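You operate a simulated robot arm through the tools that you are given. There is no shell and no other tool.

You are at the controls of a simulated two-armed robot. One attempt, no reset.

Task
Tighten screws one and two of the blue bracket at 3, each with its own driver.
Fine: red driver for one, blue driver for two, one run a screw, both back in their holders; leave three and four; fingers off the turning socket.
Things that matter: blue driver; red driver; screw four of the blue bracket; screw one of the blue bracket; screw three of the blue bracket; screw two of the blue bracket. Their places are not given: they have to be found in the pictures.

The check looks at the end state, three seconds after you hand in, the way a careful person would. Anything else that was tipped, shoved, dropped, spilled or broken makes it a failure.

Robot
Two 7-joint arms with fingered hands on one trunk that stands fixed in place. Base frame: the origin is at the foot of the trunk, x ahead of it, y to its left, z up; the work surface is at about z = 900. Readings come in mm, degrees, newtons and seconds.
The left shoulder is at [200, 135, 1070], the right one opposite. Each reaches about 885 mm from its shoulder. Payload 4 kg a hand.
The TCP of each hand is the grasp point between the finger pads, 25 mm short of the fingertips. In the tool frame z runs along the fingers and y along their closing line. The gripper opens to 88 mm; its body begins 29 mm behind the TCP. The gripper is a hand of 4 fingers: y runs from the thumb to the fingers, the wrist lies at [-13, -106, -174] in the tool frame.
Orientation is told as [roll, pitch, yaw] about the base's x, y, z axes, in that order, counted from this pose: with the fingers straight down and the wrist toward the robot, the tool's x, y and z point along [0, 1, 0], [1, 0, 0] and [0, 0, -1] of the base frame.

Tools
- The arms move only by the tool apply_moves. It takes "left_motion", "right_motion" or both (then of equal length, played together; a hand with none holds still); each is a list of rows, each a list of 6 numbers: the shift along the tool's x, y, z in mm, then the turn, a rotation vector about the tool's x, y, z in degrees. In form: [[x, y, z, wx, wy, wz], ...]. A call has 1 to 20 rows; each row is the pose to reach, as a shift and turn from the pose commanded when the call began, along the tool's axes at that moment. Rows are played at 5 a second. More than 50 mm and 8.6 degrees between two rows, and nothing of the call is played. Where a pose cannot be reached the arm comes as near as it can. A force on the tool above 90 N (or 10 N above the force at the start of the call, whichever is more), or a blocked arm, ends the call early, and 0.2 s more pass. In this call time passes only in rows, and 0.2 s behind the last. It gives the time, the measured TCP pose, the force on the tool (base axes), the opening and the grip force at its end, in the units of the frame above (readings bear some noise), with the torque about the TCP (base axes, N m) and any sound that the robot's microphone picked up.
- Cameras (640 x 400 px; columns grow to the right, rows downward): "scene" is now at [149, -8.7, 1690]; the picture's right is [-0.26, -0.97, 0.00], its down [-0.57, 0.15, -0.81] and it looks along [0.78, -0.21, -0.59] (base axes); focal length 353 px, centre (320, 200). "left" rides on the left gripper at [-64, -83, -98] in its tool frame; the picture's right is [-0.62, -0.37, 0.69], its down [0.71, -0.63, 0.30] and it looks along [0.32, 0.68, 0.65] (tool axes); focal length 265 px, centre (320, 200). "right" rides on the right gripper at [64, -83, -98] in its tool frame; the picture's right is [-0.62, 0.37, -0.69], its down [-0.71, -0.63, 0.30] and it looks along [-0.32, 0.68, 0.65] (tool axes); focal length 265 px, centre (320, 200).
- snapshot(camera): a new picture of that camera. It takes no simulated time.
- raise_lower(by): slides the trunk up (or, below 0, down) by that many mm; the arms and the scene camera ride with it, the base frame stays. It gives what a move gives, with no picture.
- finger_targets(index, middle, ring, thumb_bend, thumb_turn, hand): sets how far each is bent, from 0 (flat) to 1 (curled in); at 0.3 the hand is open as for a grip, at 0.7 the pads meet at the TCP. One left out holds its place. A second passes; each finger stops where it meets its share of the squeeze, and holds until it gets a number again. It is the only way to open and close the hand. It gives what a move gives, with no picture; readings hold the bend of each and the force on the fingers (four entries, about 0 where the hand has none), thumb and palm. thumb_turn goes from beside the hand (0) to across from the fingers (1), as for a grip.
- pan_tilt(pan, tilt): turns the head with the scene camera to pan (to the left, within 97 degrees either way) and tilt (down, from -29 to 69), counted from straight ahead of the robot. It gives what a move gives.
- probe_pixels(camera, pixels): for up to 12 pixels [column, row] of the newest picture of that camera ("zoom" is the newest enlarged one), the place [x, y, z] in the base frame of the surface seen there, good to about 3 mm, but the place of the scene camera against the robot may be out by one fixed shift of up to 18 mm in any direction. It takes no simulated time.
- inspect(camera, box): a new picture of the part [left, top, right, bottom] of that camera's present view, enlarged. It takes no simulated time.
- job_done(): hands the job in; it is judged then, once.

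Leave the grippers open and the arms clear of the work at the hand-in unless told otherwise.

The tools are called after "Request:" as a command line: name --argument value ..., lists and objects as JSON in quotes. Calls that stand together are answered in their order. apply_moves: Moves the arms, as the interface text tells. Its arguments: {"type":"object","properties":{"left_motion":{"type":"array","items":{"type":"array","items":{"type":"number"}}},"right_motion":{"type":"array","items":{"type":"array","items":{"type":"number"}}}},"required":[]} The other tools are called the same way: raise_lower (by) moves the trunk up or down; finger_targets (index, middle, ring, thumb_bend, thumb_turn, hand) moves the fingers one by one; pan_tilt (pan, tilt) turns the head that bears the scene camera; snapshot (camera) takes a picture; probe_pixels (camera, pixels) gives the place of the surface under pixels of a picture; inspect (camera, box) takes an enlarged picture of a part of a camera's view; job_done () hands the job in.

At the start:

```text
t: 0.0
left_ee_pos: [491.0, 107.8, 1439.6]
left_orientation: [0.0, -0.1, -0.1]
left_force: [0.5, 0.5, 0.5]
left_moment: [-0.03, -0.02, -0.02]
left_opening: 87.5
left_grasp_force: 0.1
left_shape: jaw
left_bend: [0.3, 0.3, 0.3, 0.3, 0.98]
left_finger forces: [0.1, 0.1, 0.1, 0.0, 0.0, 0.1]
right_ee_pos: [451.1, -265.1, 1374.4]
right_orientation: [0.0, -0.1, 0.0]
right_force: [0.5, -0.5, 0.4]
right_moment: [0.0, 0.02, 0.04]
right_opening: 87.7
right_grasp_force: 0.2
right_shape: jaw
right_bend: [0.3, 0.3, 0.3, 0.3, 0.98]
right_finger forces: [0.0, 0.0, 0.1, 0.1, 0.0, 0.0]
trunk travel left (down, up): [-675.0, 95.0]
head pan, tilt (commanded): [-15.0, 35.8]
```

scene: 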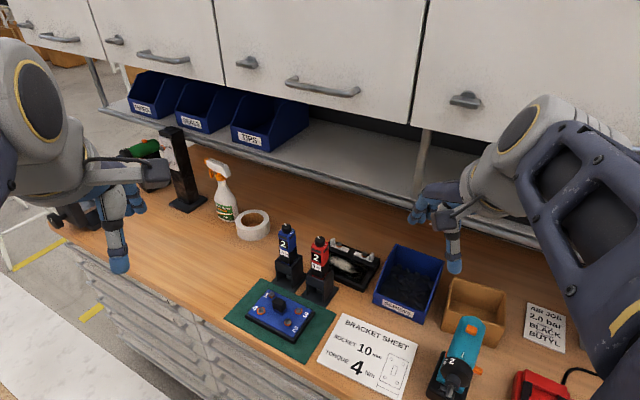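
right: 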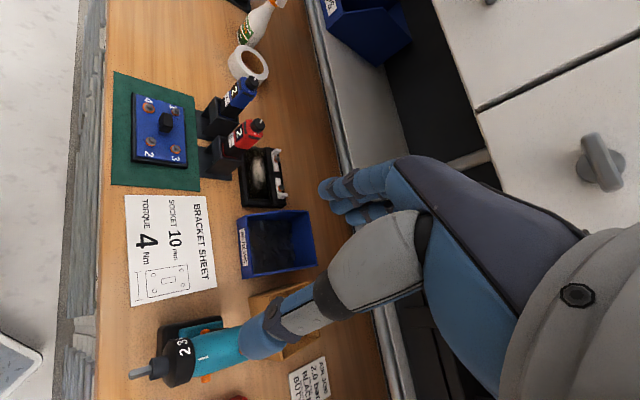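
left: 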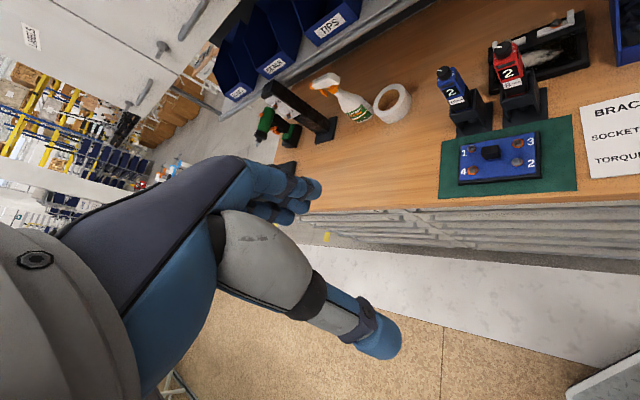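

I see the blue bracket on a green mat (scene around 280,315), two drivers in holders (blue at 287,245, red at 319,255), and a teal driver at right. I'll look closer at these parts first.

Request:
inspect --camera "scene" --box '[220, 210, 380, 370]'

Request:
inspect --camera "scene" --box '[310, 300, 510, 400]'

Request:
inspect --camera "left" --box '[420, 30, 640, 210]'

Request:
inspect --camera "right" --box '[100, 50, 300, 210]'

```text
2.50 times, centred on (300, 290) of scene
```

zoom: 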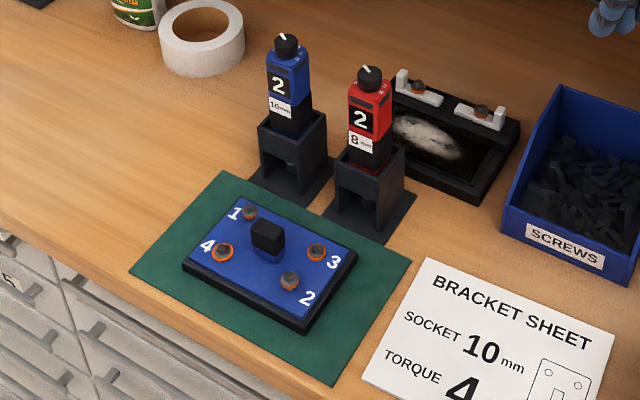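

```text
3.20 times, centred on (410, 350) of scene
```

zoom: 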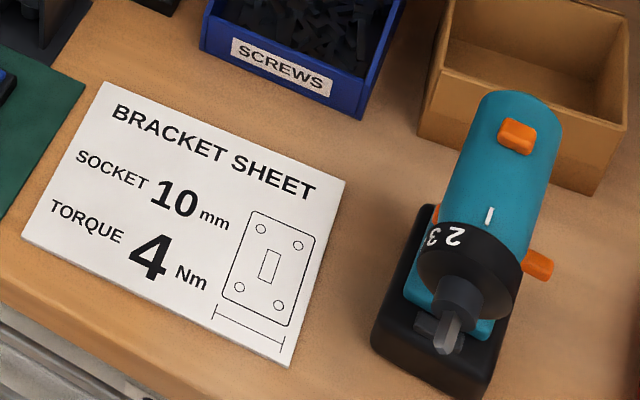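

```text
2.22 times, centred on (530, 120) of left
```

zoom: 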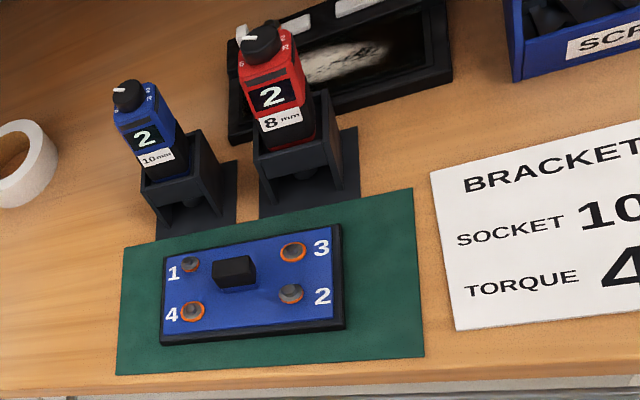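

```text
2.50 times, centred on (200, 130) of right
```

zoom: 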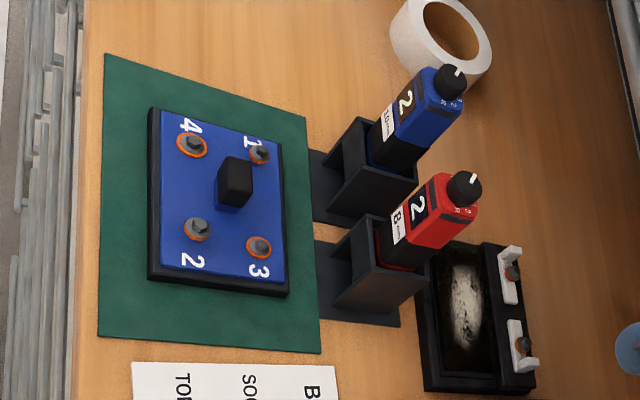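

Two upright drivers: blue marked 10 mm, red marked 8 mm, both showing "2", each with a knob on top. I'll enlarge their tops and probe the main places with the wrist cameras.

Request:
inspect --camera "left" --box '[470, 30, 550, 80]'

Request:
inspect --camera "left" --box '[425, 55, 505, 105]'

Request:
inspect --camera "right" --box '[190, 65, 280, 185]'

Request:
inspect --camera "scene" --box '[260, 210, 350, 310]'

Request:
snapshot --camera "right"

Request:
snapshot --camera "left"

```text
8.00 times, centred on (510, 55) of left
```

zoom: 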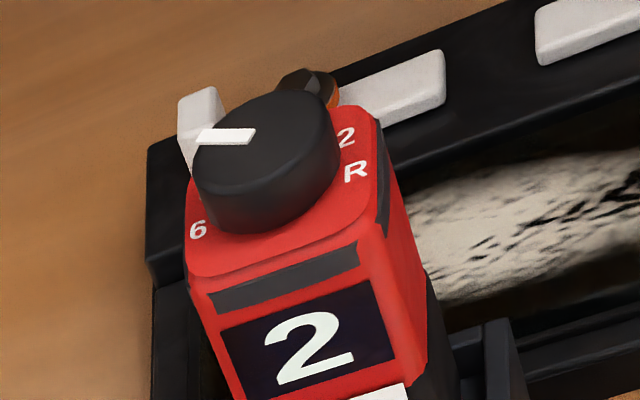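

```text
8.00 times, centred on (465, 80) of left
```

zoom: 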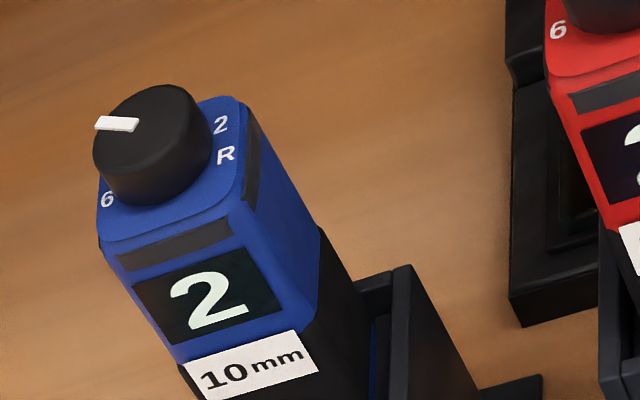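

```text
3.33 times, centred on (235, 125) of right
```

zoom: 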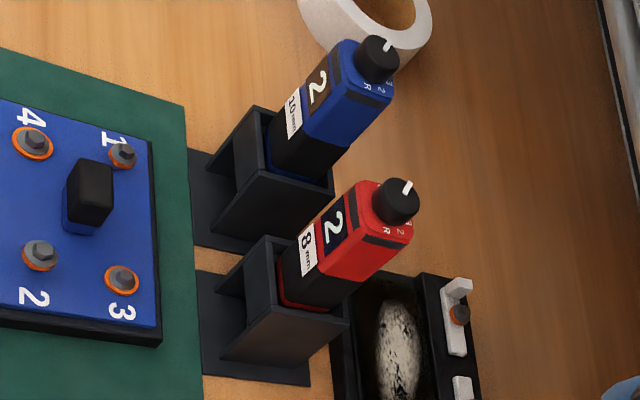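

```text
4.00 times, centred on (305, 260) of scene
```

zoom: 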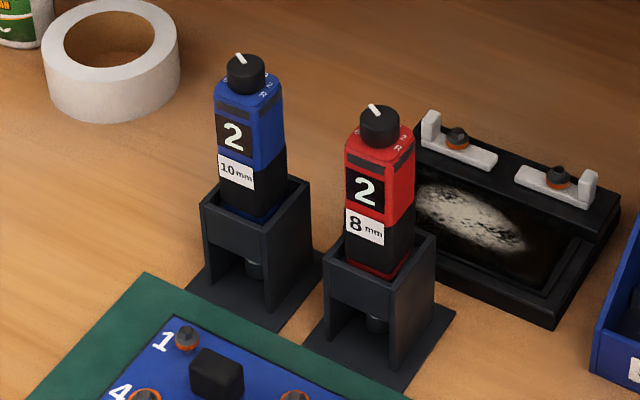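

```text
taken
```

right: 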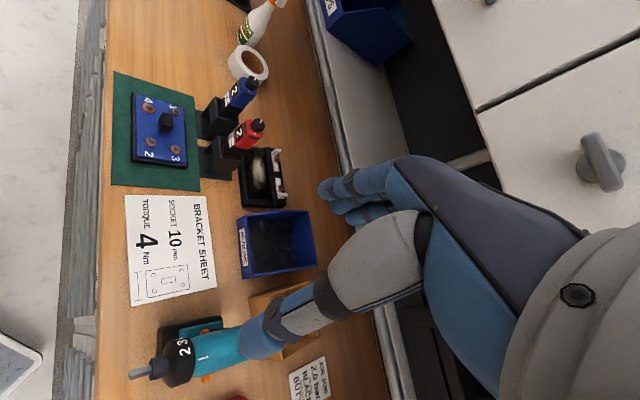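

```text
taken
```

left: 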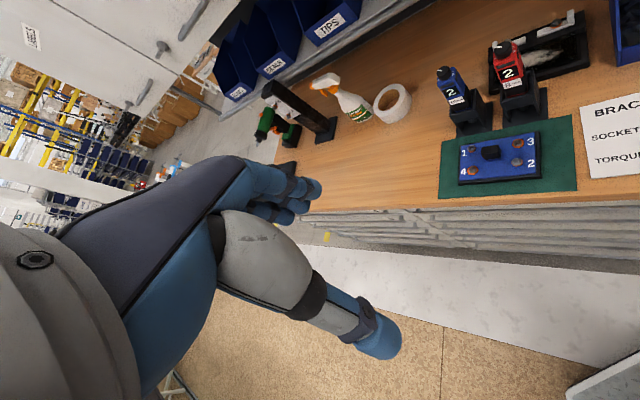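

Now I'll probe key points: knob tops, holders, screws from the right wrist camera, and the same from scene for comparison.

Request:
probe_pixels --camera "right" --pixels '[[250, 80], [258, 124], [149, 108], [175, 111], [150, 142], [176, 150], [165, 122], [218, 130], [218, 165], [262, 170]]'

Request:
probe_pixels --camera "left" --pixels '[[446, 72], [501, 47], [506, 150], [518, 142], [517, 161], [473, 149], [474, 170], [491, 151], [480, 105], [520, 90]]'

Request:
snapshot --camera "scene"

```text
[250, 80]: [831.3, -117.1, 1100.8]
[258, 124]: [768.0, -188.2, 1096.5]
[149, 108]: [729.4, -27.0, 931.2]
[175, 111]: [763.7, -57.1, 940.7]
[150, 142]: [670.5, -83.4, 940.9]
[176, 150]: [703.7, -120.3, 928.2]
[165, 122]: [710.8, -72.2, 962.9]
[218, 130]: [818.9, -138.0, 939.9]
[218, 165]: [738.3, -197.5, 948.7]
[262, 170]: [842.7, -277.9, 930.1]
```

```text
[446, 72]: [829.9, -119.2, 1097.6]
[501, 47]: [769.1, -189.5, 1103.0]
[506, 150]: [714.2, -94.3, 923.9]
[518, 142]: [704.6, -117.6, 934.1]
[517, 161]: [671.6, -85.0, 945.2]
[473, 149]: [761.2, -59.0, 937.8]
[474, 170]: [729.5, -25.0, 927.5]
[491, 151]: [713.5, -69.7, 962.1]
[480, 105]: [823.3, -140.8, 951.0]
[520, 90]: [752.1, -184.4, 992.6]
```

```text
taken
```

scene: 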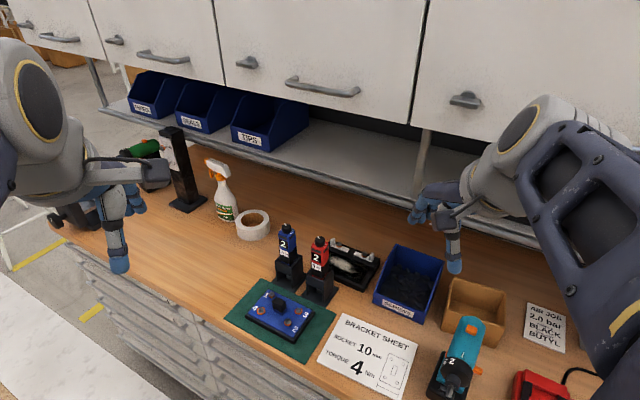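

Screws 1 and 2 stand about 10 mm higher than 3 and 4. Before moving I'll check the shelf and cabinet placement and calibrate the scene camera by probing the same points.

Request:
probe_pixels --camera "scene" --pixels '[[286, 228], [319, 240], [277, 297], [350, 175], [350, 110], [420, 130], [250, 228], [378, 258], [410, 270], [187, 135], [480, 295], [350, 255]]'

Request:
inspect --camera "scene" --box '[400, 280, 640, 400]'

```text
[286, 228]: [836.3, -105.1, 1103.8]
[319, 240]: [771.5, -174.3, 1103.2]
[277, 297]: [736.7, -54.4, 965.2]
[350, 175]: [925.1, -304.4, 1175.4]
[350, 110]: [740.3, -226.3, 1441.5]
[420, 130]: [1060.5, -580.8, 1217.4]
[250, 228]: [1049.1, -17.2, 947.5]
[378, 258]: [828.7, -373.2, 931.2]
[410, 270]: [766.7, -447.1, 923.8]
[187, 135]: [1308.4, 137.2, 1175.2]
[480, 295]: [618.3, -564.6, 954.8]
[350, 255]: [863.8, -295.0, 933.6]
```

```text
2.67 times, centred on (520, 340) of scene
```

zoom: 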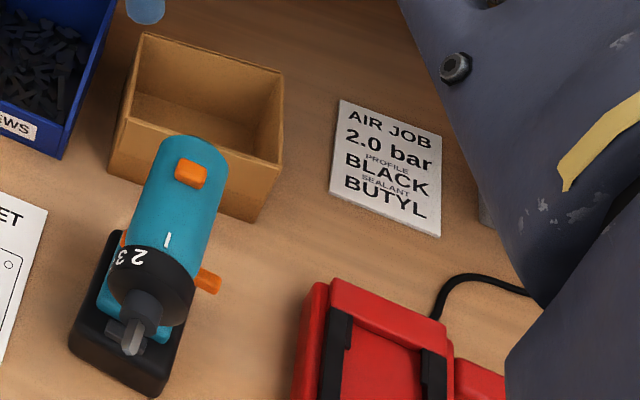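

The bench lies turned about 45° in the base frame, and cabinets hang behind. I'll probe the cabinet's lower edge to know the clearance.

Request:
probe_pixels --camera "scene" --pixels '[[350, 60], [350, 100], [350, 107], [350, 112], [350, 118], [350, 124], [350, 130], [350, 140], [320, 88], [345, 96], [250, 92], [200, 70]]'

```text
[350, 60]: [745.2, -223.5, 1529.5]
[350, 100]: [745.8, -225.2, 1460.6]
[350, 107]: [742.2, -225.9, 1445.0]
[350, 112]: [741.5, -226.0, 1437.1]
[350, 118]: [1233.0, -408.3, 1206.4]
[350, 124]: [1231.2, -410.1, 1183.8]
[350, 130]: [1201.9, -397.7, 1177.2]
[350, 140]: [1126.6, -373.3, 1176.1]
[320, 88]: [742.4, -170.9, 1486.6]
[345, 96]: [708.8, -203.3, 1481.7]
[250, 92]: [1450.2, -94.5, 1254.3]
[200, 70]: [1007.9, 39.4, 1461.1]
```

Cabinet underside is at z≈1435 with its front plane passing over the drivers, so I'll stay below that. I move the right hand to about (620, −290, 1264) to get a closer look with its camera.

Request:
apply_moves --right_motion '[[-4, 28, 18, 0, 0, 0], [-8, 56, 37, 0, 0, 0], [-12, 85, 55, 0, 0, 0], [-17, 113, 73, 0, 0, 0], [-21, 141, 92, 0, 0, 0], [-25, 169, 110, 0, 0, 0]]'

Request:
snapshot --camera "right"

Request:
snapshot --camera "scene"

Request:
inspect --camera "right" --box '[140, 20, 300, 180]'

```text
t: 1.4
left_ee_pos: [490.1, 106.7, 1439.1]
left_orientation: [0.0, 0.1, 0.0]
left_force: [-0.3, 0.0, 0.2]
left_moment: [-0.03, -0.02, -0.01]
left_opening: 87.7
left_grasp_force: 0.0
left_shape: jaw
left_bend: [0.3, 0.3, 0.3, 0.3, 0.98]
left_finger forces: [0.0, 0.1, 0.0, 0.0, 0.0, 0.0]
right_ee_pos: [619.4, -292.4, 1263.9]
right_orientation: [-0.1, 0.0, 0.0]
right_force: [-0.3, 0.0, 0.5]
right_moment: [-0.01, 0.04, 0.01]
right_opening: 87.8
right_grasp_force: 0.0
right_shape: jaw
right_bend: [0.3, 0.3, 0.3, 0.3, 0.98]
right_finger forces: [0.1, 0.1, 0.0, 0.0, 0.1, 0.0]
trunk travel left (down, up): [-675.0, 95.0]
head pan, tilt (commanded): [-15.0, 35.8]
```

```text
taken
```

right: 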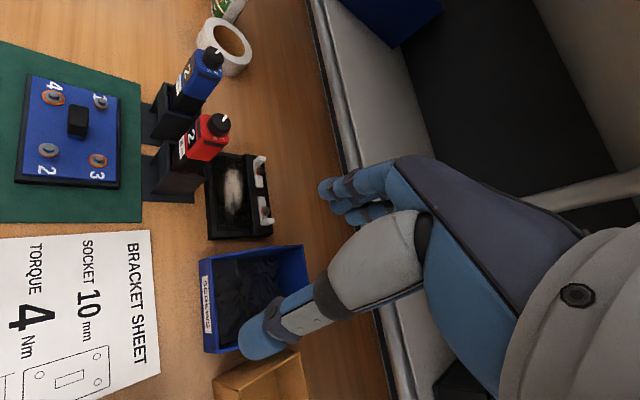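

```text
taken
```

scene: 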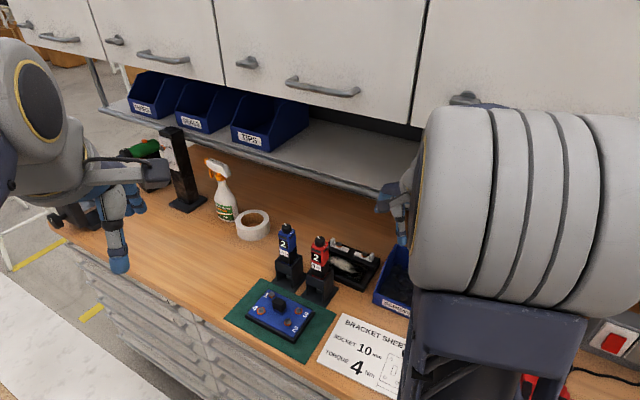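

```text
2.50 times, centred on (220, 100) of right
```

zoom: 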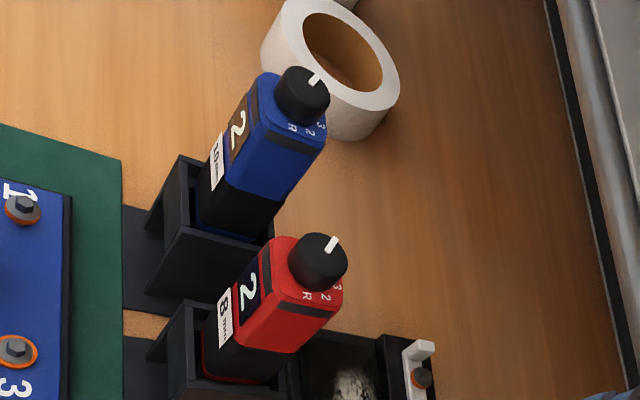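

Now zoom tightly on both dials from this nearer view.

Request:
inspect --camera "right" --box '[195, 105, 245, 145]'

Request:
inspect --camera "right" --box '[190, 38, 240, 78]'

Request:
inspect --camera "right" --box '[130, 40, 240, 200]'

Request:
inspect --camera "right" --box '[10, 60, 140, 200]'

```text
10.00 times, centred on (220, 125) of right
```

zoom: 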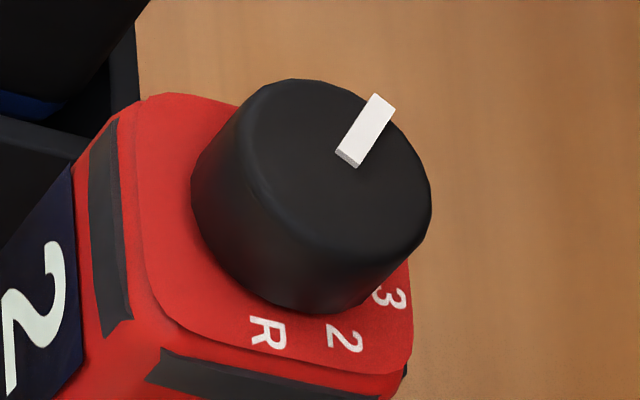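

```text
10.00 times, centred on (215, 58) of right
```

zoom: 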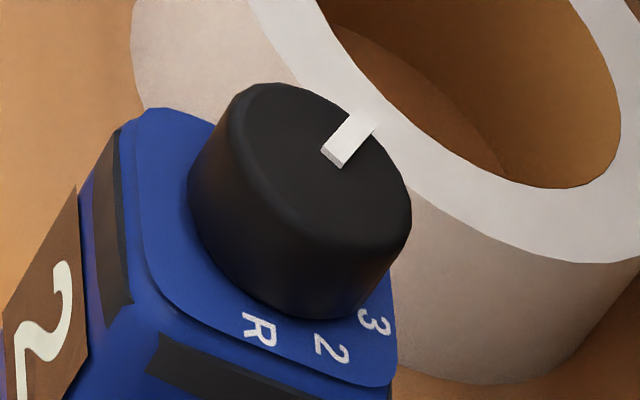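

```text
2.50 times, centred on (185, 120) of right
```

zoom: 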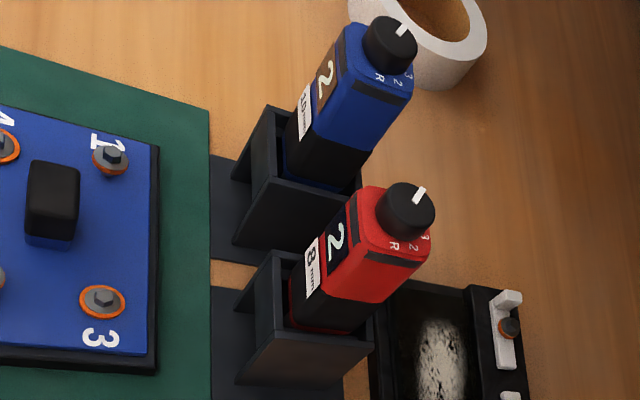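

```text
2.86 times, centred on (75, 130) of right
```

zoom: 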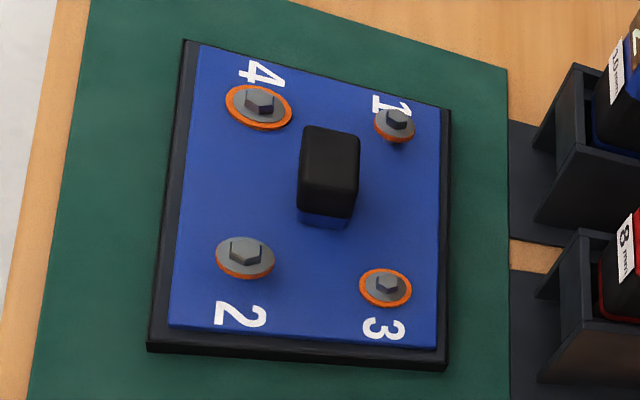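

I'll probe the pointer ends, knob outline and digits on the red dial.

Request:
inspect --camera "right" --box '[195, 105, 245, 145]'

Request:
probe_pixels --camera "zoom" --pixels '[[348, 158], [378, 102], [265, 335], [343, 340], [388, 297], [280, 85], [425, 190], [330, 240], [225, 160], [155, 105], [150, 300], [400, 370]]'

```text
10.00 times, centred on (220, 125) of right
```

zoom: 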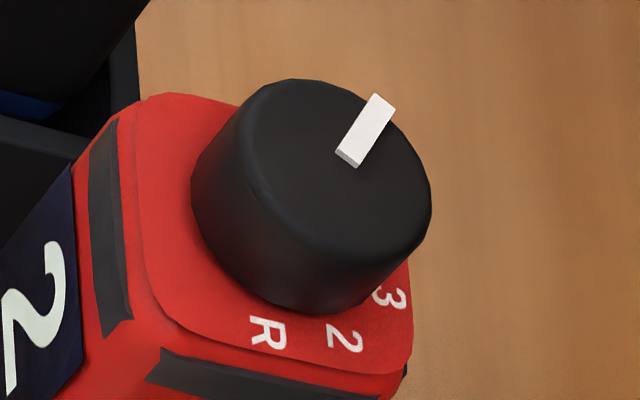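

```text
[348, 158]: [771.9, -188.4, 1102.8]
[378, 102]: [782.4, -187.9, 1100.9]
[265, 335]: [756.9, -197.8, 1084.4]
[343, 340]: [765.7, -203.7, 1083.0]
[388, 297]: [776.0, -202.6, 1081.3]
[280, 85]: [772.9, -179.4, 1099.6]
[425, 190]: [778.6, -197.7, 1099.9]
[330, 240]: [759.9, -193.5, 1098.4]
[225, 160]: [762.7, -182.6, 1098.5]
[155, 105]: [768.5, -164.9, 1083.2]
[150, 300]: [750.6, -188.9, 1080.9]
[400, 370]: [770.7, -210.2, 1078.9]
```

Pointer sits around base azimuth 0–10°, digits R(219°), 2(256°), 3(293°), 6(≈45°): steps of about 37°, anticlockwise from above. The display shows 2 on both. I bring the right hand to hover above the red knob, about (769, −189, 1170), to view it closely.

Request:
apply_moves --right_motion '[[26, 37, 23, 0, 0, 0], [52, 75, 47, 0, 0, 0], [78, 112, 70, 0, 0, 0], [103, 150, 94, 0, 0, 0]]'

Request:
snapshot --camera "right"

Request:
snapshot --camera "scene"

Request:
snapshot --camera "left"

```text
refused: row 1 steps farther than a row can; nothing moved
```

```text
taken
```

right: 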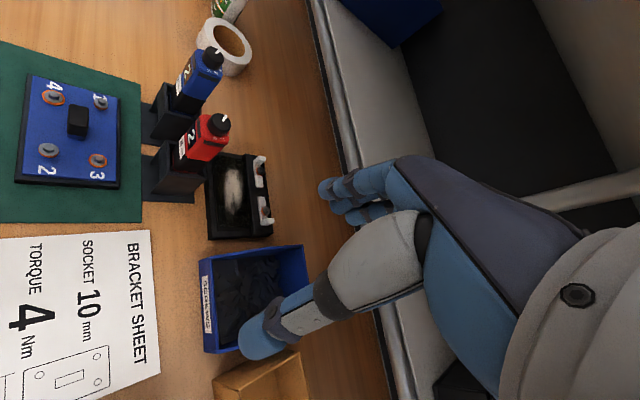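

```text
taken
```

scene: 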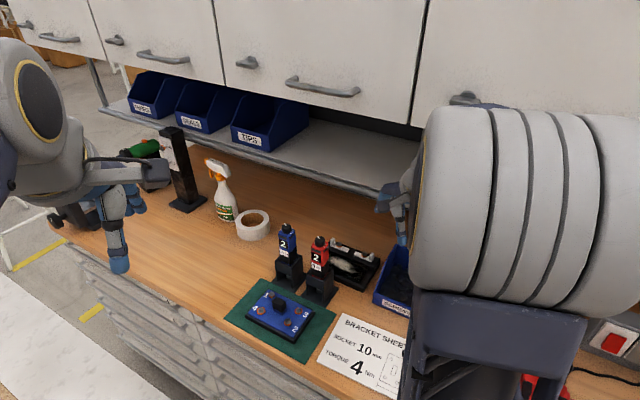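

```text
taken
```

left: 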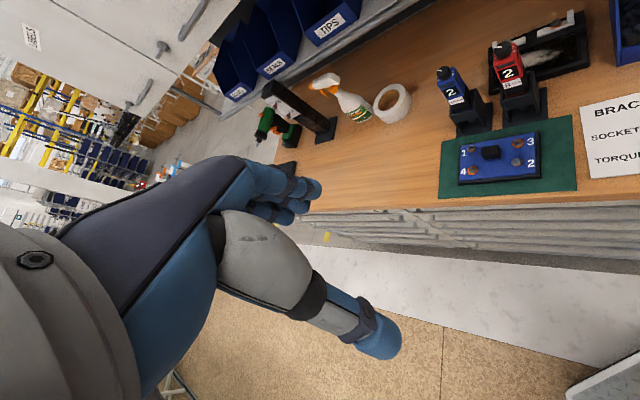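

The step was just too long; I'll split it into six smaller rows.

Request:
apply_moves --right_motion '[[17, 25, 15, 0, 0, 0], [34, 50, 30, 0, 0, 0], [51, 75, 45, 0, 0, 0], [68, 100, 60, 0, 0, 0], [86, 125, 75, 0, 0, 0], [103, 150, 90, 0, 0, 0]]'

Request:
snapshot --camera "right"

Request:
snapshot --camera "scene"

Request:
snapshot --camera "left"

```text
t: 2.8
left_ee_pos: [490.8, 107.4, 1438.8]
left_orientation: [0.0, 0.0, 0.0]
left_force: [-0.1, 0.2, -0.1]
left_moment: [-0.02, -0.02, 0.01]
left_opening: 87.3
left_grasp_force: 0.0
left_shape: jaw
left_bend: [0.3, 0.3, 0.3, 0.3, 0.98]
left_finger forces: [0.1, 0.1, 0.1, 0.1, 0.1, 0.1]
right_ee_pos: [769.6, -187.9, 1172.2]
right_orientation: [-0.1, 0.0, 0.1]
right_force: [-0.1, -0.3, 0.0]
right_moment: [0.01, 0.02, 0.03]
right_opening: 87.8
right_grasp_force: 0.2
right_shape: jaw
right_bend: [0.3, 0.3, 0.3, 0.3, 0.98]
right_finger forces: [0.0, 0.0, 0.0, 0.0, 0.0, 0.1]
trunk travel left (down, up): [-675.0, 95.0]
head pan, tilt (commanded): [-15.0, 35.8]
```

```text
taken
```

right: 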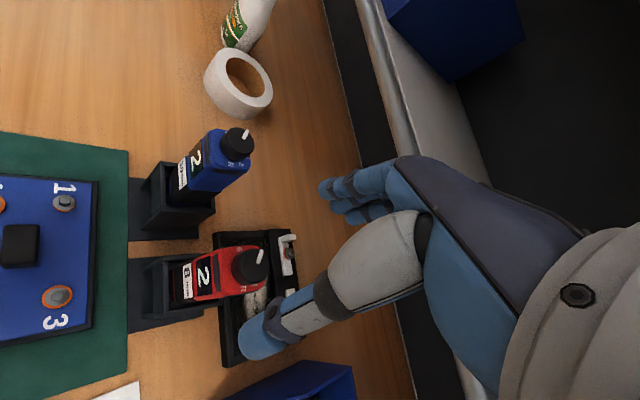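

```text
taken
```

scene: 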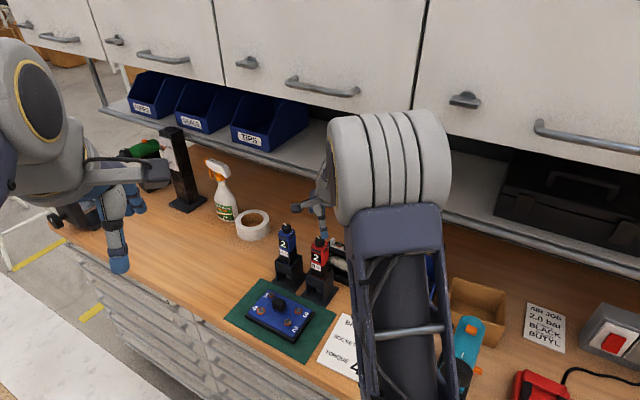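

```text
taken
```

left: 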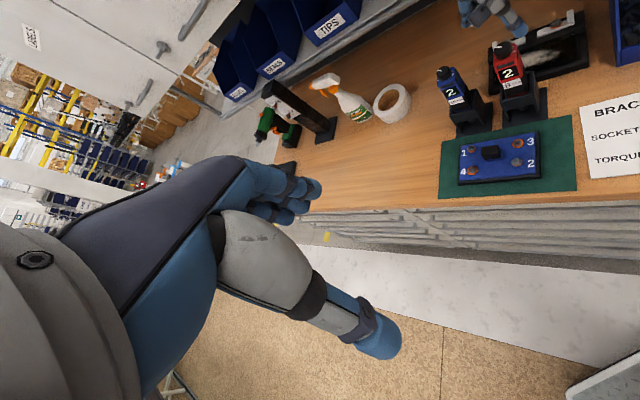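

The knob is right below the hand, at (252,262) in the right picture. I'll zoom in on it.

Request:
inspect --camera "right" --box '[170, 230, 280, 310]'

Request:
inspect --camera "right" --box '[140, 110, 270, 240]'

Request:
inspect --camera "left" --box '[440, 0, 560, 70]'

```text
5.00 times, centred on (225, 270) of right
```

zoom: 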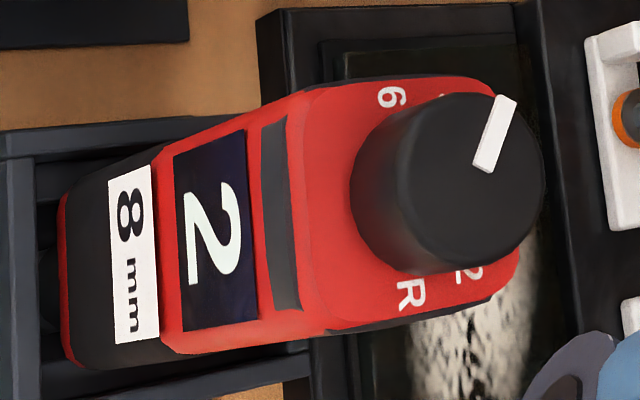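

```text
3.08 times, centred on (205, 175) of right
```

zoom: 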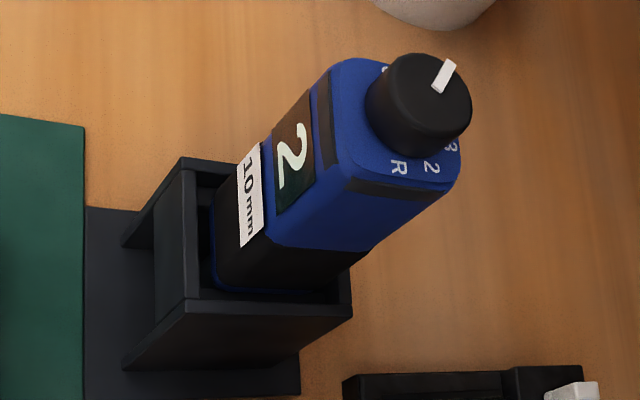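

```text
5.33 times, centred on (500, 35) of left
```

zoom: 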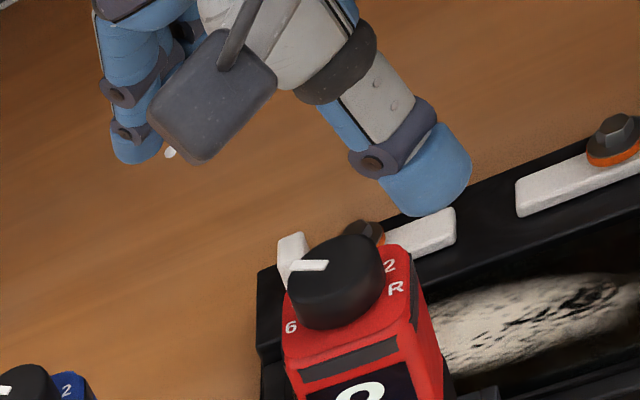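

Pointer reads 14°, and the digits lie 40° apart (R 214°, 2 254°, 3 294°, 4 334°, 5 14°, 6 54°). So the mark points at 5 while the display shows 2; I'll see which one tells the truth by turning it. First I try out the pinch shape in the air above the knob.

Request:
finger_targets --hand "right" --index 0.55 --middle 0.55 --ring 0.55 --thumb_bend 0.55

Request:
snapshot --camera "right"

Request:
inspect --camera "left" --box '[440, 0, 560, 70]'

```text
t: 3.8
left_ee_pos: [490.8, 107.8, 1438.7]
left_orientation: [0.0, -0.1, -0.1]
left_force: [0.9, 0.4, -0.2]
left_moment: [-0.03, -0.07, 0.0]
left_opening: 87.7
left_grasp_force: 0.1
left_shape: jaw
left_bend: [0.3, 0.3, 0.3, 0.3, 0.98]
left_finger forces: [0.0, 0.0, 0.0, 0.0, 0.1, 0.0]
right_ee_pos: [770.3, -187.8, 1171.9]
right_orientation: [0.0, 0.0, -0.1]
right_force: [0.0, 0.7, 0.7]
right_moment: [0.01, 0.03, 0.0]
right_opening: 30.9
right_grasp_force: 0.1
right_shape: fingers
right_bend: [0.55, 0.55, 0.55, 0.55, 0.98]
right_finger forces: [0.0, 0.0, 0.1, 0.0, 0.0, 0.0]
trunk travel left (down, up): [-675.0, 95.0]
head pan, tilt (commanded): [-15.0, 35.8]
```

```text
taken
```

right: 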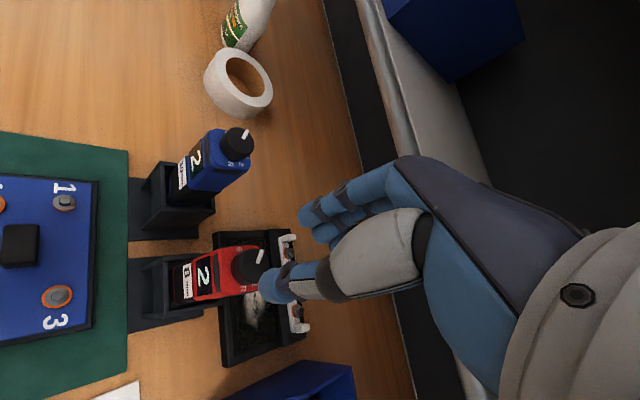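

```text
5.33 times, centred on (500, 35) of left
```

zoom: 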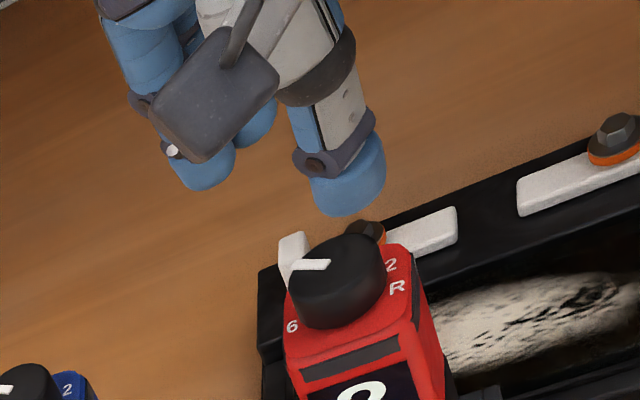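

The pinch closes symmetrically; opening is 31 mm at bend 0.55. I'll probe the tips' heights from the left camera view.

Request:
probe_pixels --camera "zoom" --pixels '[[350, 205], [350, 190], [205, 182], [255, 135], [340, 250], [330, 320], [375, 260], [290, 290]]'

Request:
probe_pixels --camera "right" --pixels '[[270, 292], [285, 288], [305, 218], [315, 238], [252, 262], [240, 255], [250, 280], [258, 252]]'

```text
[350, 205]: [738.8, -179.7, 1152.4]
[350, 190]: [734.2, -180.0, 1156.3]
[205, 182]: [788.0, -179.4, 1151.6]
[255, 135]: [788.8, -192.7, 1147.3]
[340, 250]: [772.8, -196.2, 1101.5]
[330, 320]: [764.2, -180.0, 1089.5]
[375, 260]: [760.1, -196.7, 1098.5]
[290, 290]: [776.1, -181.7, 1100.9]
```

```text
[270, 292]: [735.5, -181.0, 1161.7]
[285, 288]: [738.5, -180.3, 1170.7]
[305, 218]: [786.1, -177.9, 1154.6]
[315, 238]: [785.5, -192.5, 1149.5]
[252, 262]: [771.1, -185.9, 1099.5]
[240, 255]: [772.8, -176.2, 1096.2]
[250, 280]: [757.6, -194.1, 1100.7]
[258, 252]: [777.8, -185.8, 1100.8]
```

Tips end about 25 mm below the TCP as stated. I open slightly to 0.47, then lower so the tips stop just above the red body's top (TCP z≈1112).

Request:
finger_targets --hand "right" --index 0.46 --middle 0.46 --ring 0.46 --thumb_bend 0.46

Request:
apply_moves --right_motion '[[-2, 0, 20, 0, 0, 0], [-2, 0, 40, 0, 0, 0], [-2, 0, 59, 0, 0, 0]]'

Request:
snapshot --camera "right"

Request:
inspect --camera "left" --box '[450, 10, 570, 80]'

```text
t: 4.8
left_ee_pos: [490.8, 108.0, 1439.8]
left_orientation: [0.0, 0.1, 0.0]
left_force: [-0.1, -0.1, 0.0]
left_moment: [-0.05, -0.02, 0.02]
left_opening: 87.6
left_grasp_force: 0.1
left_shape: jaw
left_bend: [0.3, 0.3, 0.3, 0.3, 0.98]
left_finger forces: [0.0, 0.1, 0.1, 0.0, 0.0, 0.1]
right_ee_pos: [770.2, -187.5, 1171.5]
right_orientation: [0.0, 0.0, 0.0]
right_force: [-0.2, -0.3, -0.1]
right_moment: [0.04, -0.01, 0.0]
right_opening: 49.9
right_grasp_force: 0.1
right_shape: fingers
right_bend: [0.46, 0.46, 0.46, 0.46, 0.98]
right_finger forces: [0.1, 0.0, 0.1, 0.0, 0.0, 0.0]
trunk travel left (down, up): [-675.0, 95.0]
head pan, tilt (commanded): [-15.0, 35.8]
```

```text
t: 5.6
left_ee_pos: [491.0, 106.7, 1438.3]
left_orientation: [0.0, 0.0, 0.0]
left_force: [0.2, 0.6, 0.3]
left_moment: [0.01, 0.0, -0.02]
left_opening: 87.5
left_grasp_force: 0.0
left_shape: jaw
left_bend: [0.3, 0.3, 0.3, 0.3, 0.98]
left_finger forces: [0.1, 0.0, 0.0, 0.0, 0.0, 0.0]
right_ee_pos: [770.5, -190.9, 1113.3]
right_orientation: [0.0, 0.0, -0.1]
right_force: [0.1, 0.2, -0.5]
right_moment: [0.02, 0.02, -0.02]
right_opening: 50.0
right_grasp_force: 0.1
right_shape: fingers
right_bend: [0.46, 0.46, 0.46, 0.46, 0.98]
right_finger forces: [0.0, 0.0, 0.1, 0.0, 0.0, 0.1]
trunk travel left (down, up): [-675.0, 95.0]
head pan, tilt (commanded): [-15.0, 35.8]
```

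```text
taken
```

right: 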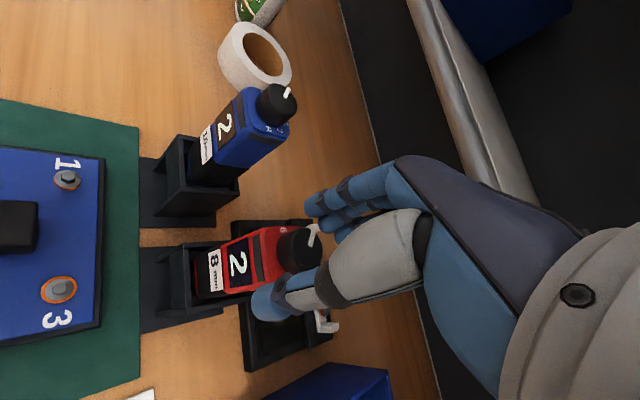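

```text
5.33 times, centred on (510, 45) of left
```

zoom: 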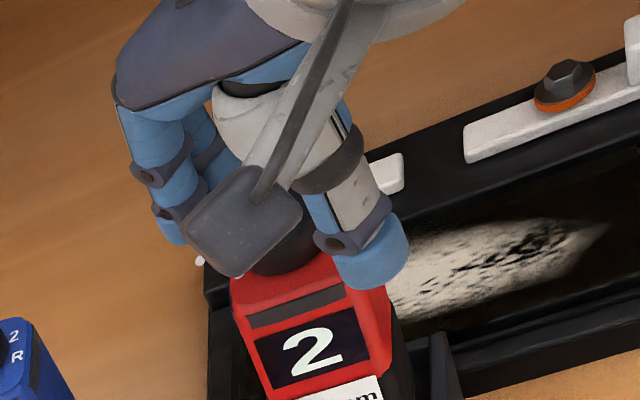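

The tips flank the knob without touching. Now I close to pinch the knob.

Request:
finger_targets --hand "right" --index 0.62 --middle 0.64 --ring 0.62 --thumb_bend 0.64

Request:
snapshot --camera "right"

Request:
inspect --camera "left" --box '[450, 10, 570, 80]'

```text
t: 6.6
left_ee_pos: [490.8, 107.2, 1438.3]
left_orientation: [0.0, 0.0, 0.0]
left_force: [0.2, 0.3, 0.0]
left_moment: [0.03, -0.02, -0.01]
left_opening: 87.6
left_grasp_force: 0.0
left_shape: jaw
left_bend: [0.3, 0.3, 0.3, 0.3, 0.98]
left_finger forces: [0.0, 0.1, 0.1, 0.0, 0.0, 0.0]
right_ee_pos: [769.9, -191.3, 1114.2]
right_orientation: [-0.1, -0.1, -0.1]
right_force: [2.0, -0.1, -0.4]
right_moment: [0.01, -0.03, 0.0]
right_opening: 18.1
right_grasp_force: 1.9
right_shape: fingers
right_bend: [0.6, 0.62, 0.62, 0.62, 0.97]
right_finger forces: [1.1, 1.3, 0.0, 0.0, 1.4, 0.0]
trunk travel left (down, up): [-675.0, 95.0]
head pan, tilt (commanded): [-15.0, 35.8]
```

```text
taken
```

right: 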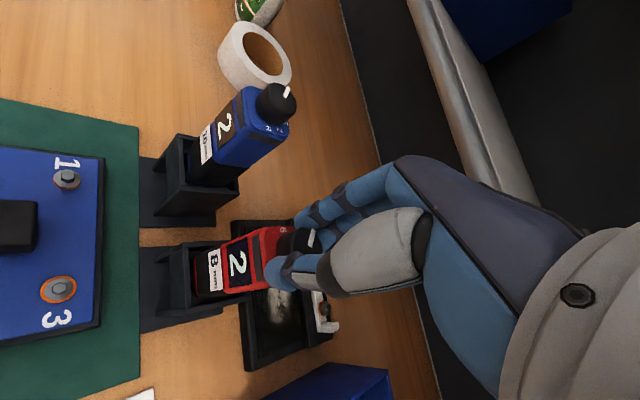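

```text
5.33 times, centred on (510, 45) of left
```

zoom: 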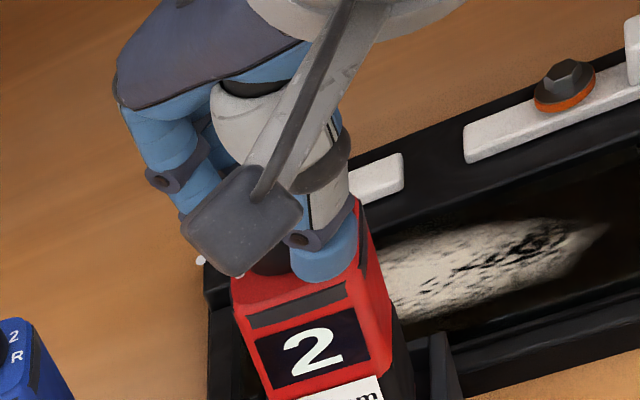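

Contact is light (1–1.4 N). I'll squeeze a bit more.

Request:
finger_targets --hand "right" --index 0.7 --middle 0.72 --ring 0.66 --thumb_bend 0.72

Request:
inspect --camera "right" --box '[220, 200, 350, 310]'

```text
t: 7.6
left_ee_pos: [490.4, 108.2, 1439.1]
left_orientation: [0.0, 0.0, 0.0]
left_force: [-0.6, 0.0, 0.0]
left_moment: [-0.01, 0.02, 0.0]
left_opening: 87.4
left_grasp_force: 0.0
left_shape: jaw
left_bend: [0.3, 0.3, 0.3, 0.3, 0.98]
left_finger forces: [0.0, 0.1, 0.1, 0.0, 0.0, 0.0]
right_ee_pos: [769.6, -189.9, 1114.5]
right_orientation: [-0.1, 0.0, 0.0]
right_force: [0.4, -0.7, -0.3]
right_moment: [0.01, 0.03, 0.04]
right_opening: 15.6
right_grasp_force: 8.8
right_shape: fingers
right_bend: [0.63, 0.65, 0.66, 0.62, 0.96]
right_finger forces: [4.1, 4.7, 0.0, 0.0, 8.4, 0.0]
trunk travel left (down, up): [-675.0, 95.0]
head pan, tilt (commanded): [-15.0, 35.8]
```

```text
3.64 times, centred on (285, 255) of right
```

zoom: 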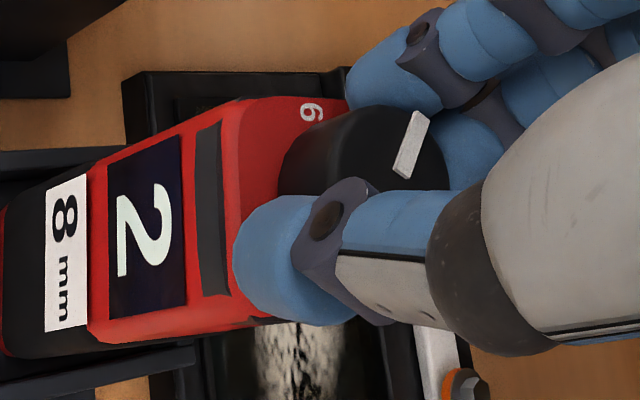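

Grip is 8.8 N, index and middle against thumb. I turn the knob 40° anticlockwise (negative about tool z) and look at the display.

Request:
apply_moves --right_motion '[[0, 0, 0, 0, 0, -7], [0, 0, 0, 0, 0, -14], [0, 0, 0, 0, 0, -21], [0, 0, 0, 0, 0, -28], [0, 0, 0, 0, 0, -35], [0, 0, 0, 0, 0, -41]]'

Request:
snapshot --camera "right"

Request:
inspect --camera "left" --box '[450, 10, 570, 80]'

Request:
inspect --camera "scene" --box '[260, 210, 350, 310]'

```text
t: 9.0
left_ee_pos: [491.8, 108.2, 1438.7]
left_orientation: [0.1, 0.0, 0.0]
left_force: [0.3, 0.3, 0.2]
left_moment: [-0.03, -0.01, 0.0]
left_opening: 87.5
left_grasp_force: 0.1
left_shape: jaw
left_bend: [0.3, 0.3, 0.3, 0.3, 0.98]
left_finger forces: [0.1, 0.1, 0.1, 0.0, 0.0, 0.0]
right_ee_pos: [770.3, -190.3, 1116.3]
right_orientation: [-0.1, 0.0, 41.2]
right_force: [0.8, 0.1, -1.5]
right_moment: [0.0, -0.01, -0.01]
right_opening: 15.5
right_grasp_force: 7.5
right_shape: fingers
right_bend: [0.63, 0.66, 0.66, 0.63, 0.95]
right_finger forces: [3.9, 4.3, 0.1, 0.0, 7.9, 0.1]
trunk travel left (down, up): [-675.0, 95.0]
head pan, tilt (commanded): [-15.0, 35.8]
```

```text
taken
```

right: 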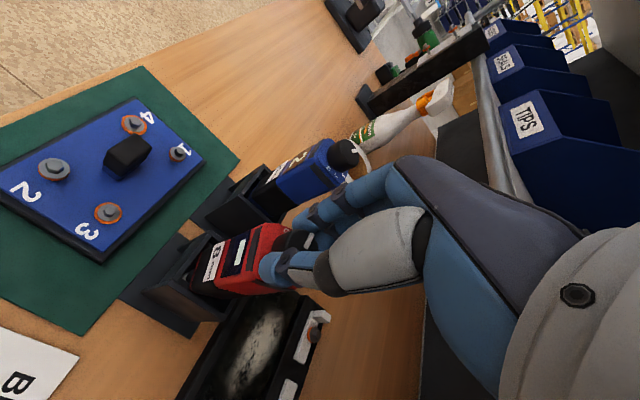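

```text
5.33 times, centred on (510, 45) of left
```

zoom: 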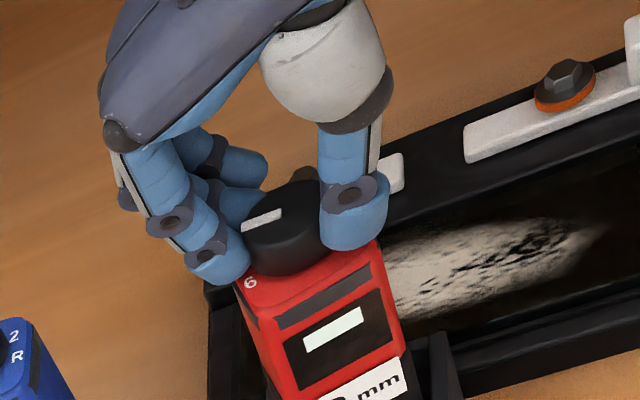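

```text
4.00 times, centred on (305, 260) of scene
```

zoom: 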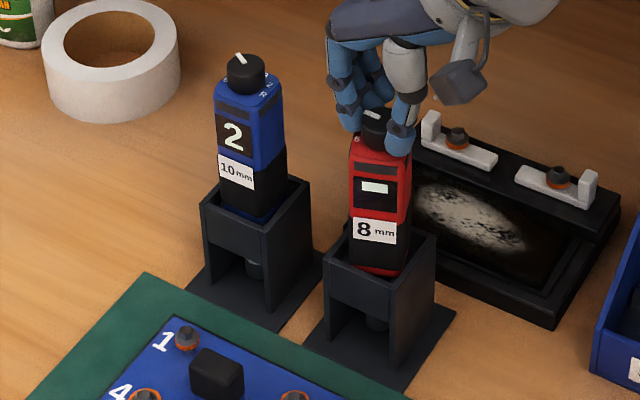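

The display now shows a dash, so it is live and the knob is between stops (the body turned a little in its holder). I'll look closer at the pointer.

Request:
inspect --camera "right" --box '[190, 200, 350, 310]'

Request:
inspect --camera "left" --box '[480, 30, 540, 70]'

```text
3.64 times, centred on (270, 255) of right
```

zoom: 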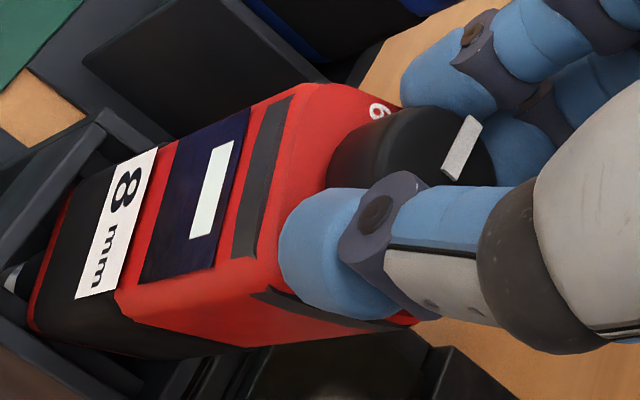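

```text
10.00 times, centred on (510, 50) of left
```

zoom: 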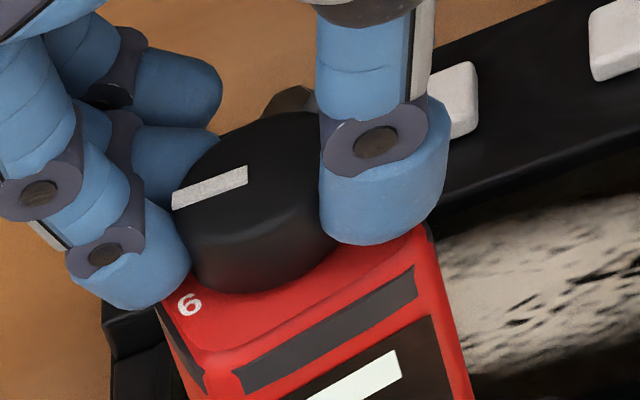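

Pointer is now at about 41° while the body also turned some 10°, so the knob is roughly mid-way. I continue turning 20° more.

Request:
apply_moves --right_motion '[[0, 0, 0, 0, 0, -7], [0, 0, 0, 0, 0, -14], [0, 0, 0, 0, 0, -20]]'

Request:
inspect --camera "left" --box '[470, 30, 550, 85]'

Request:
inspect --camera "scene" --box '[290, 210, 350, 310]'

```text
t: 9.8
left_ee_pos: [489.9, 108.8, 1438.8]
left_orientation: [0.0, 0.0, 0.0]
left_force: [0.2, -0.5, 0.2]
left_moment: [-0.02, -0.01, -0.02]
left_opening: 87.6
left_grasp_force: 0.0
left_shape: jaw
left_bend: [0.3, 0.3, 0.3, 0.3, 0.98]
left_finger forces: [0.0, 0.0, 0.1, 0.0, 0.0, 0.0]
right_ee_pos: [769.7, -189.9, 1116.0]
right_orientation: [0.0, -0.1, 61.1]
right_force: [1.4, 0.5, -2.5]
right_moment: [-0.04, -0.05, -0.02]
right_opening: 15.6
right_grasp_force: 8.5
right_shape: fingers
right_bend: [0.63, 0.66, 0.66, 0.63, 0.95]
right_finger forces: [3.9, 4.4, 0.0, 0.0, 7.9, 0.1]
trunk travel left (down, up): [-675.0, 95.0]
head pan, tilt (commanded): [-15.0, 35.8]
```

```text
7.27 times, centred on (510, 58) of left
```

zoom: 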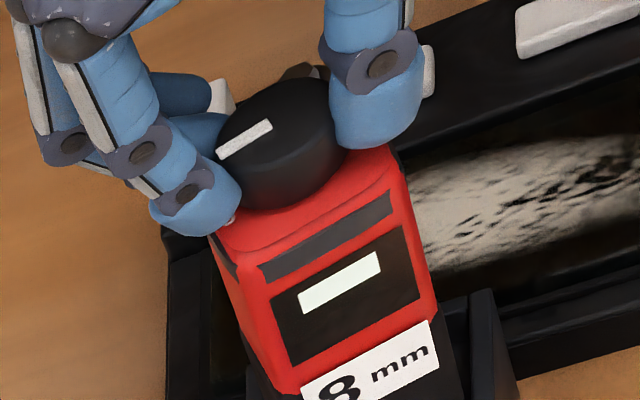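

```text
4.00 times, centred on (320, 260) of scene
```

zoom: 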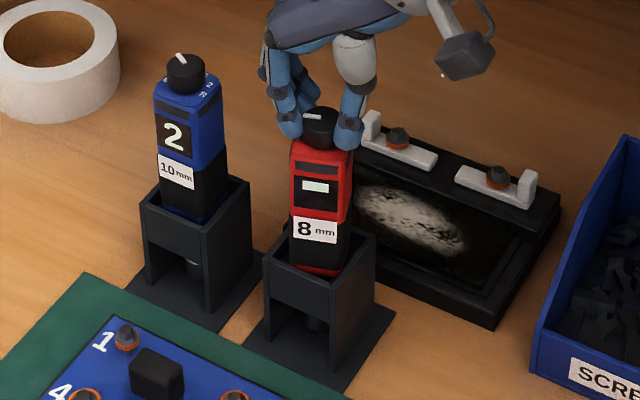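

Still a dash; pointer is about 59°, body turned about 10–15°. I turn 9° more.

Request:
apply_moves --right_motion '[[0, 0, 0, 0, 0, -5], [0, 0, 0, 0, 0, -9]]'

Request:
inspect --camera "left" --box '[470, 30, 550, 85]'

Request:
inspect --camera "scene" --box '[290, 210, 350, 310]'

```text
t: 10.4
left_ee_pos: [490.0, 109.0, 1438.9]
left_orientation: [-0.1, 0.0, 0.1]
left_force: [0.0, 0.0, 0.8]
left_moment: [0.02, 0.0, -0.03]
left_opening: 87.4
left_grasp_force: 0.0
left_shape: jaw
left_bend: [0.3, 0.3, 0.3, 0.3, 0.98]
left_finger forces: [0.0, 0.0, 0.1, 0.0, 0.1, 0.0]
right_ee_pos: [770.7, -188.5, 1114.9]
right_orientation: [0.0, 0.1, 70.2]
right_force: [0.5, -0.1, 0.1]
right_moment: [-0.02, -0.01, 0.02]
right_opening: 15.4
right_grasp_force: 8.0
right_shape: fingers
right_bend: [0.63, 0.66, 0.66, 0.63, 0.95]
right_finger forces: [3.9, 4.3, 0.1, 0.0, 8.2, 0.0]
trunk travel left (down, up): [-675.0, 95.0]
head pan, tilt (commanded): [-15.0, 35.8]
```

```text
7.27 times, centred on (510, 58) of left
```

zoom: 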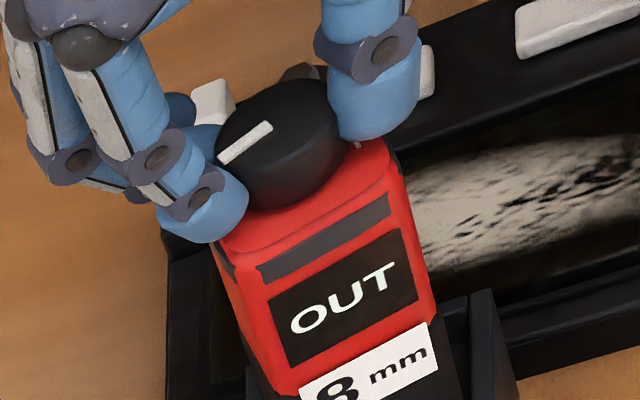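

```text
4.00 times, centred on (320, 260) of scene
```

zoom: 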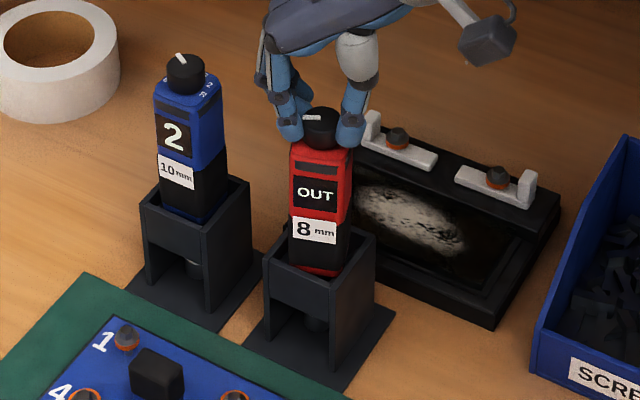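

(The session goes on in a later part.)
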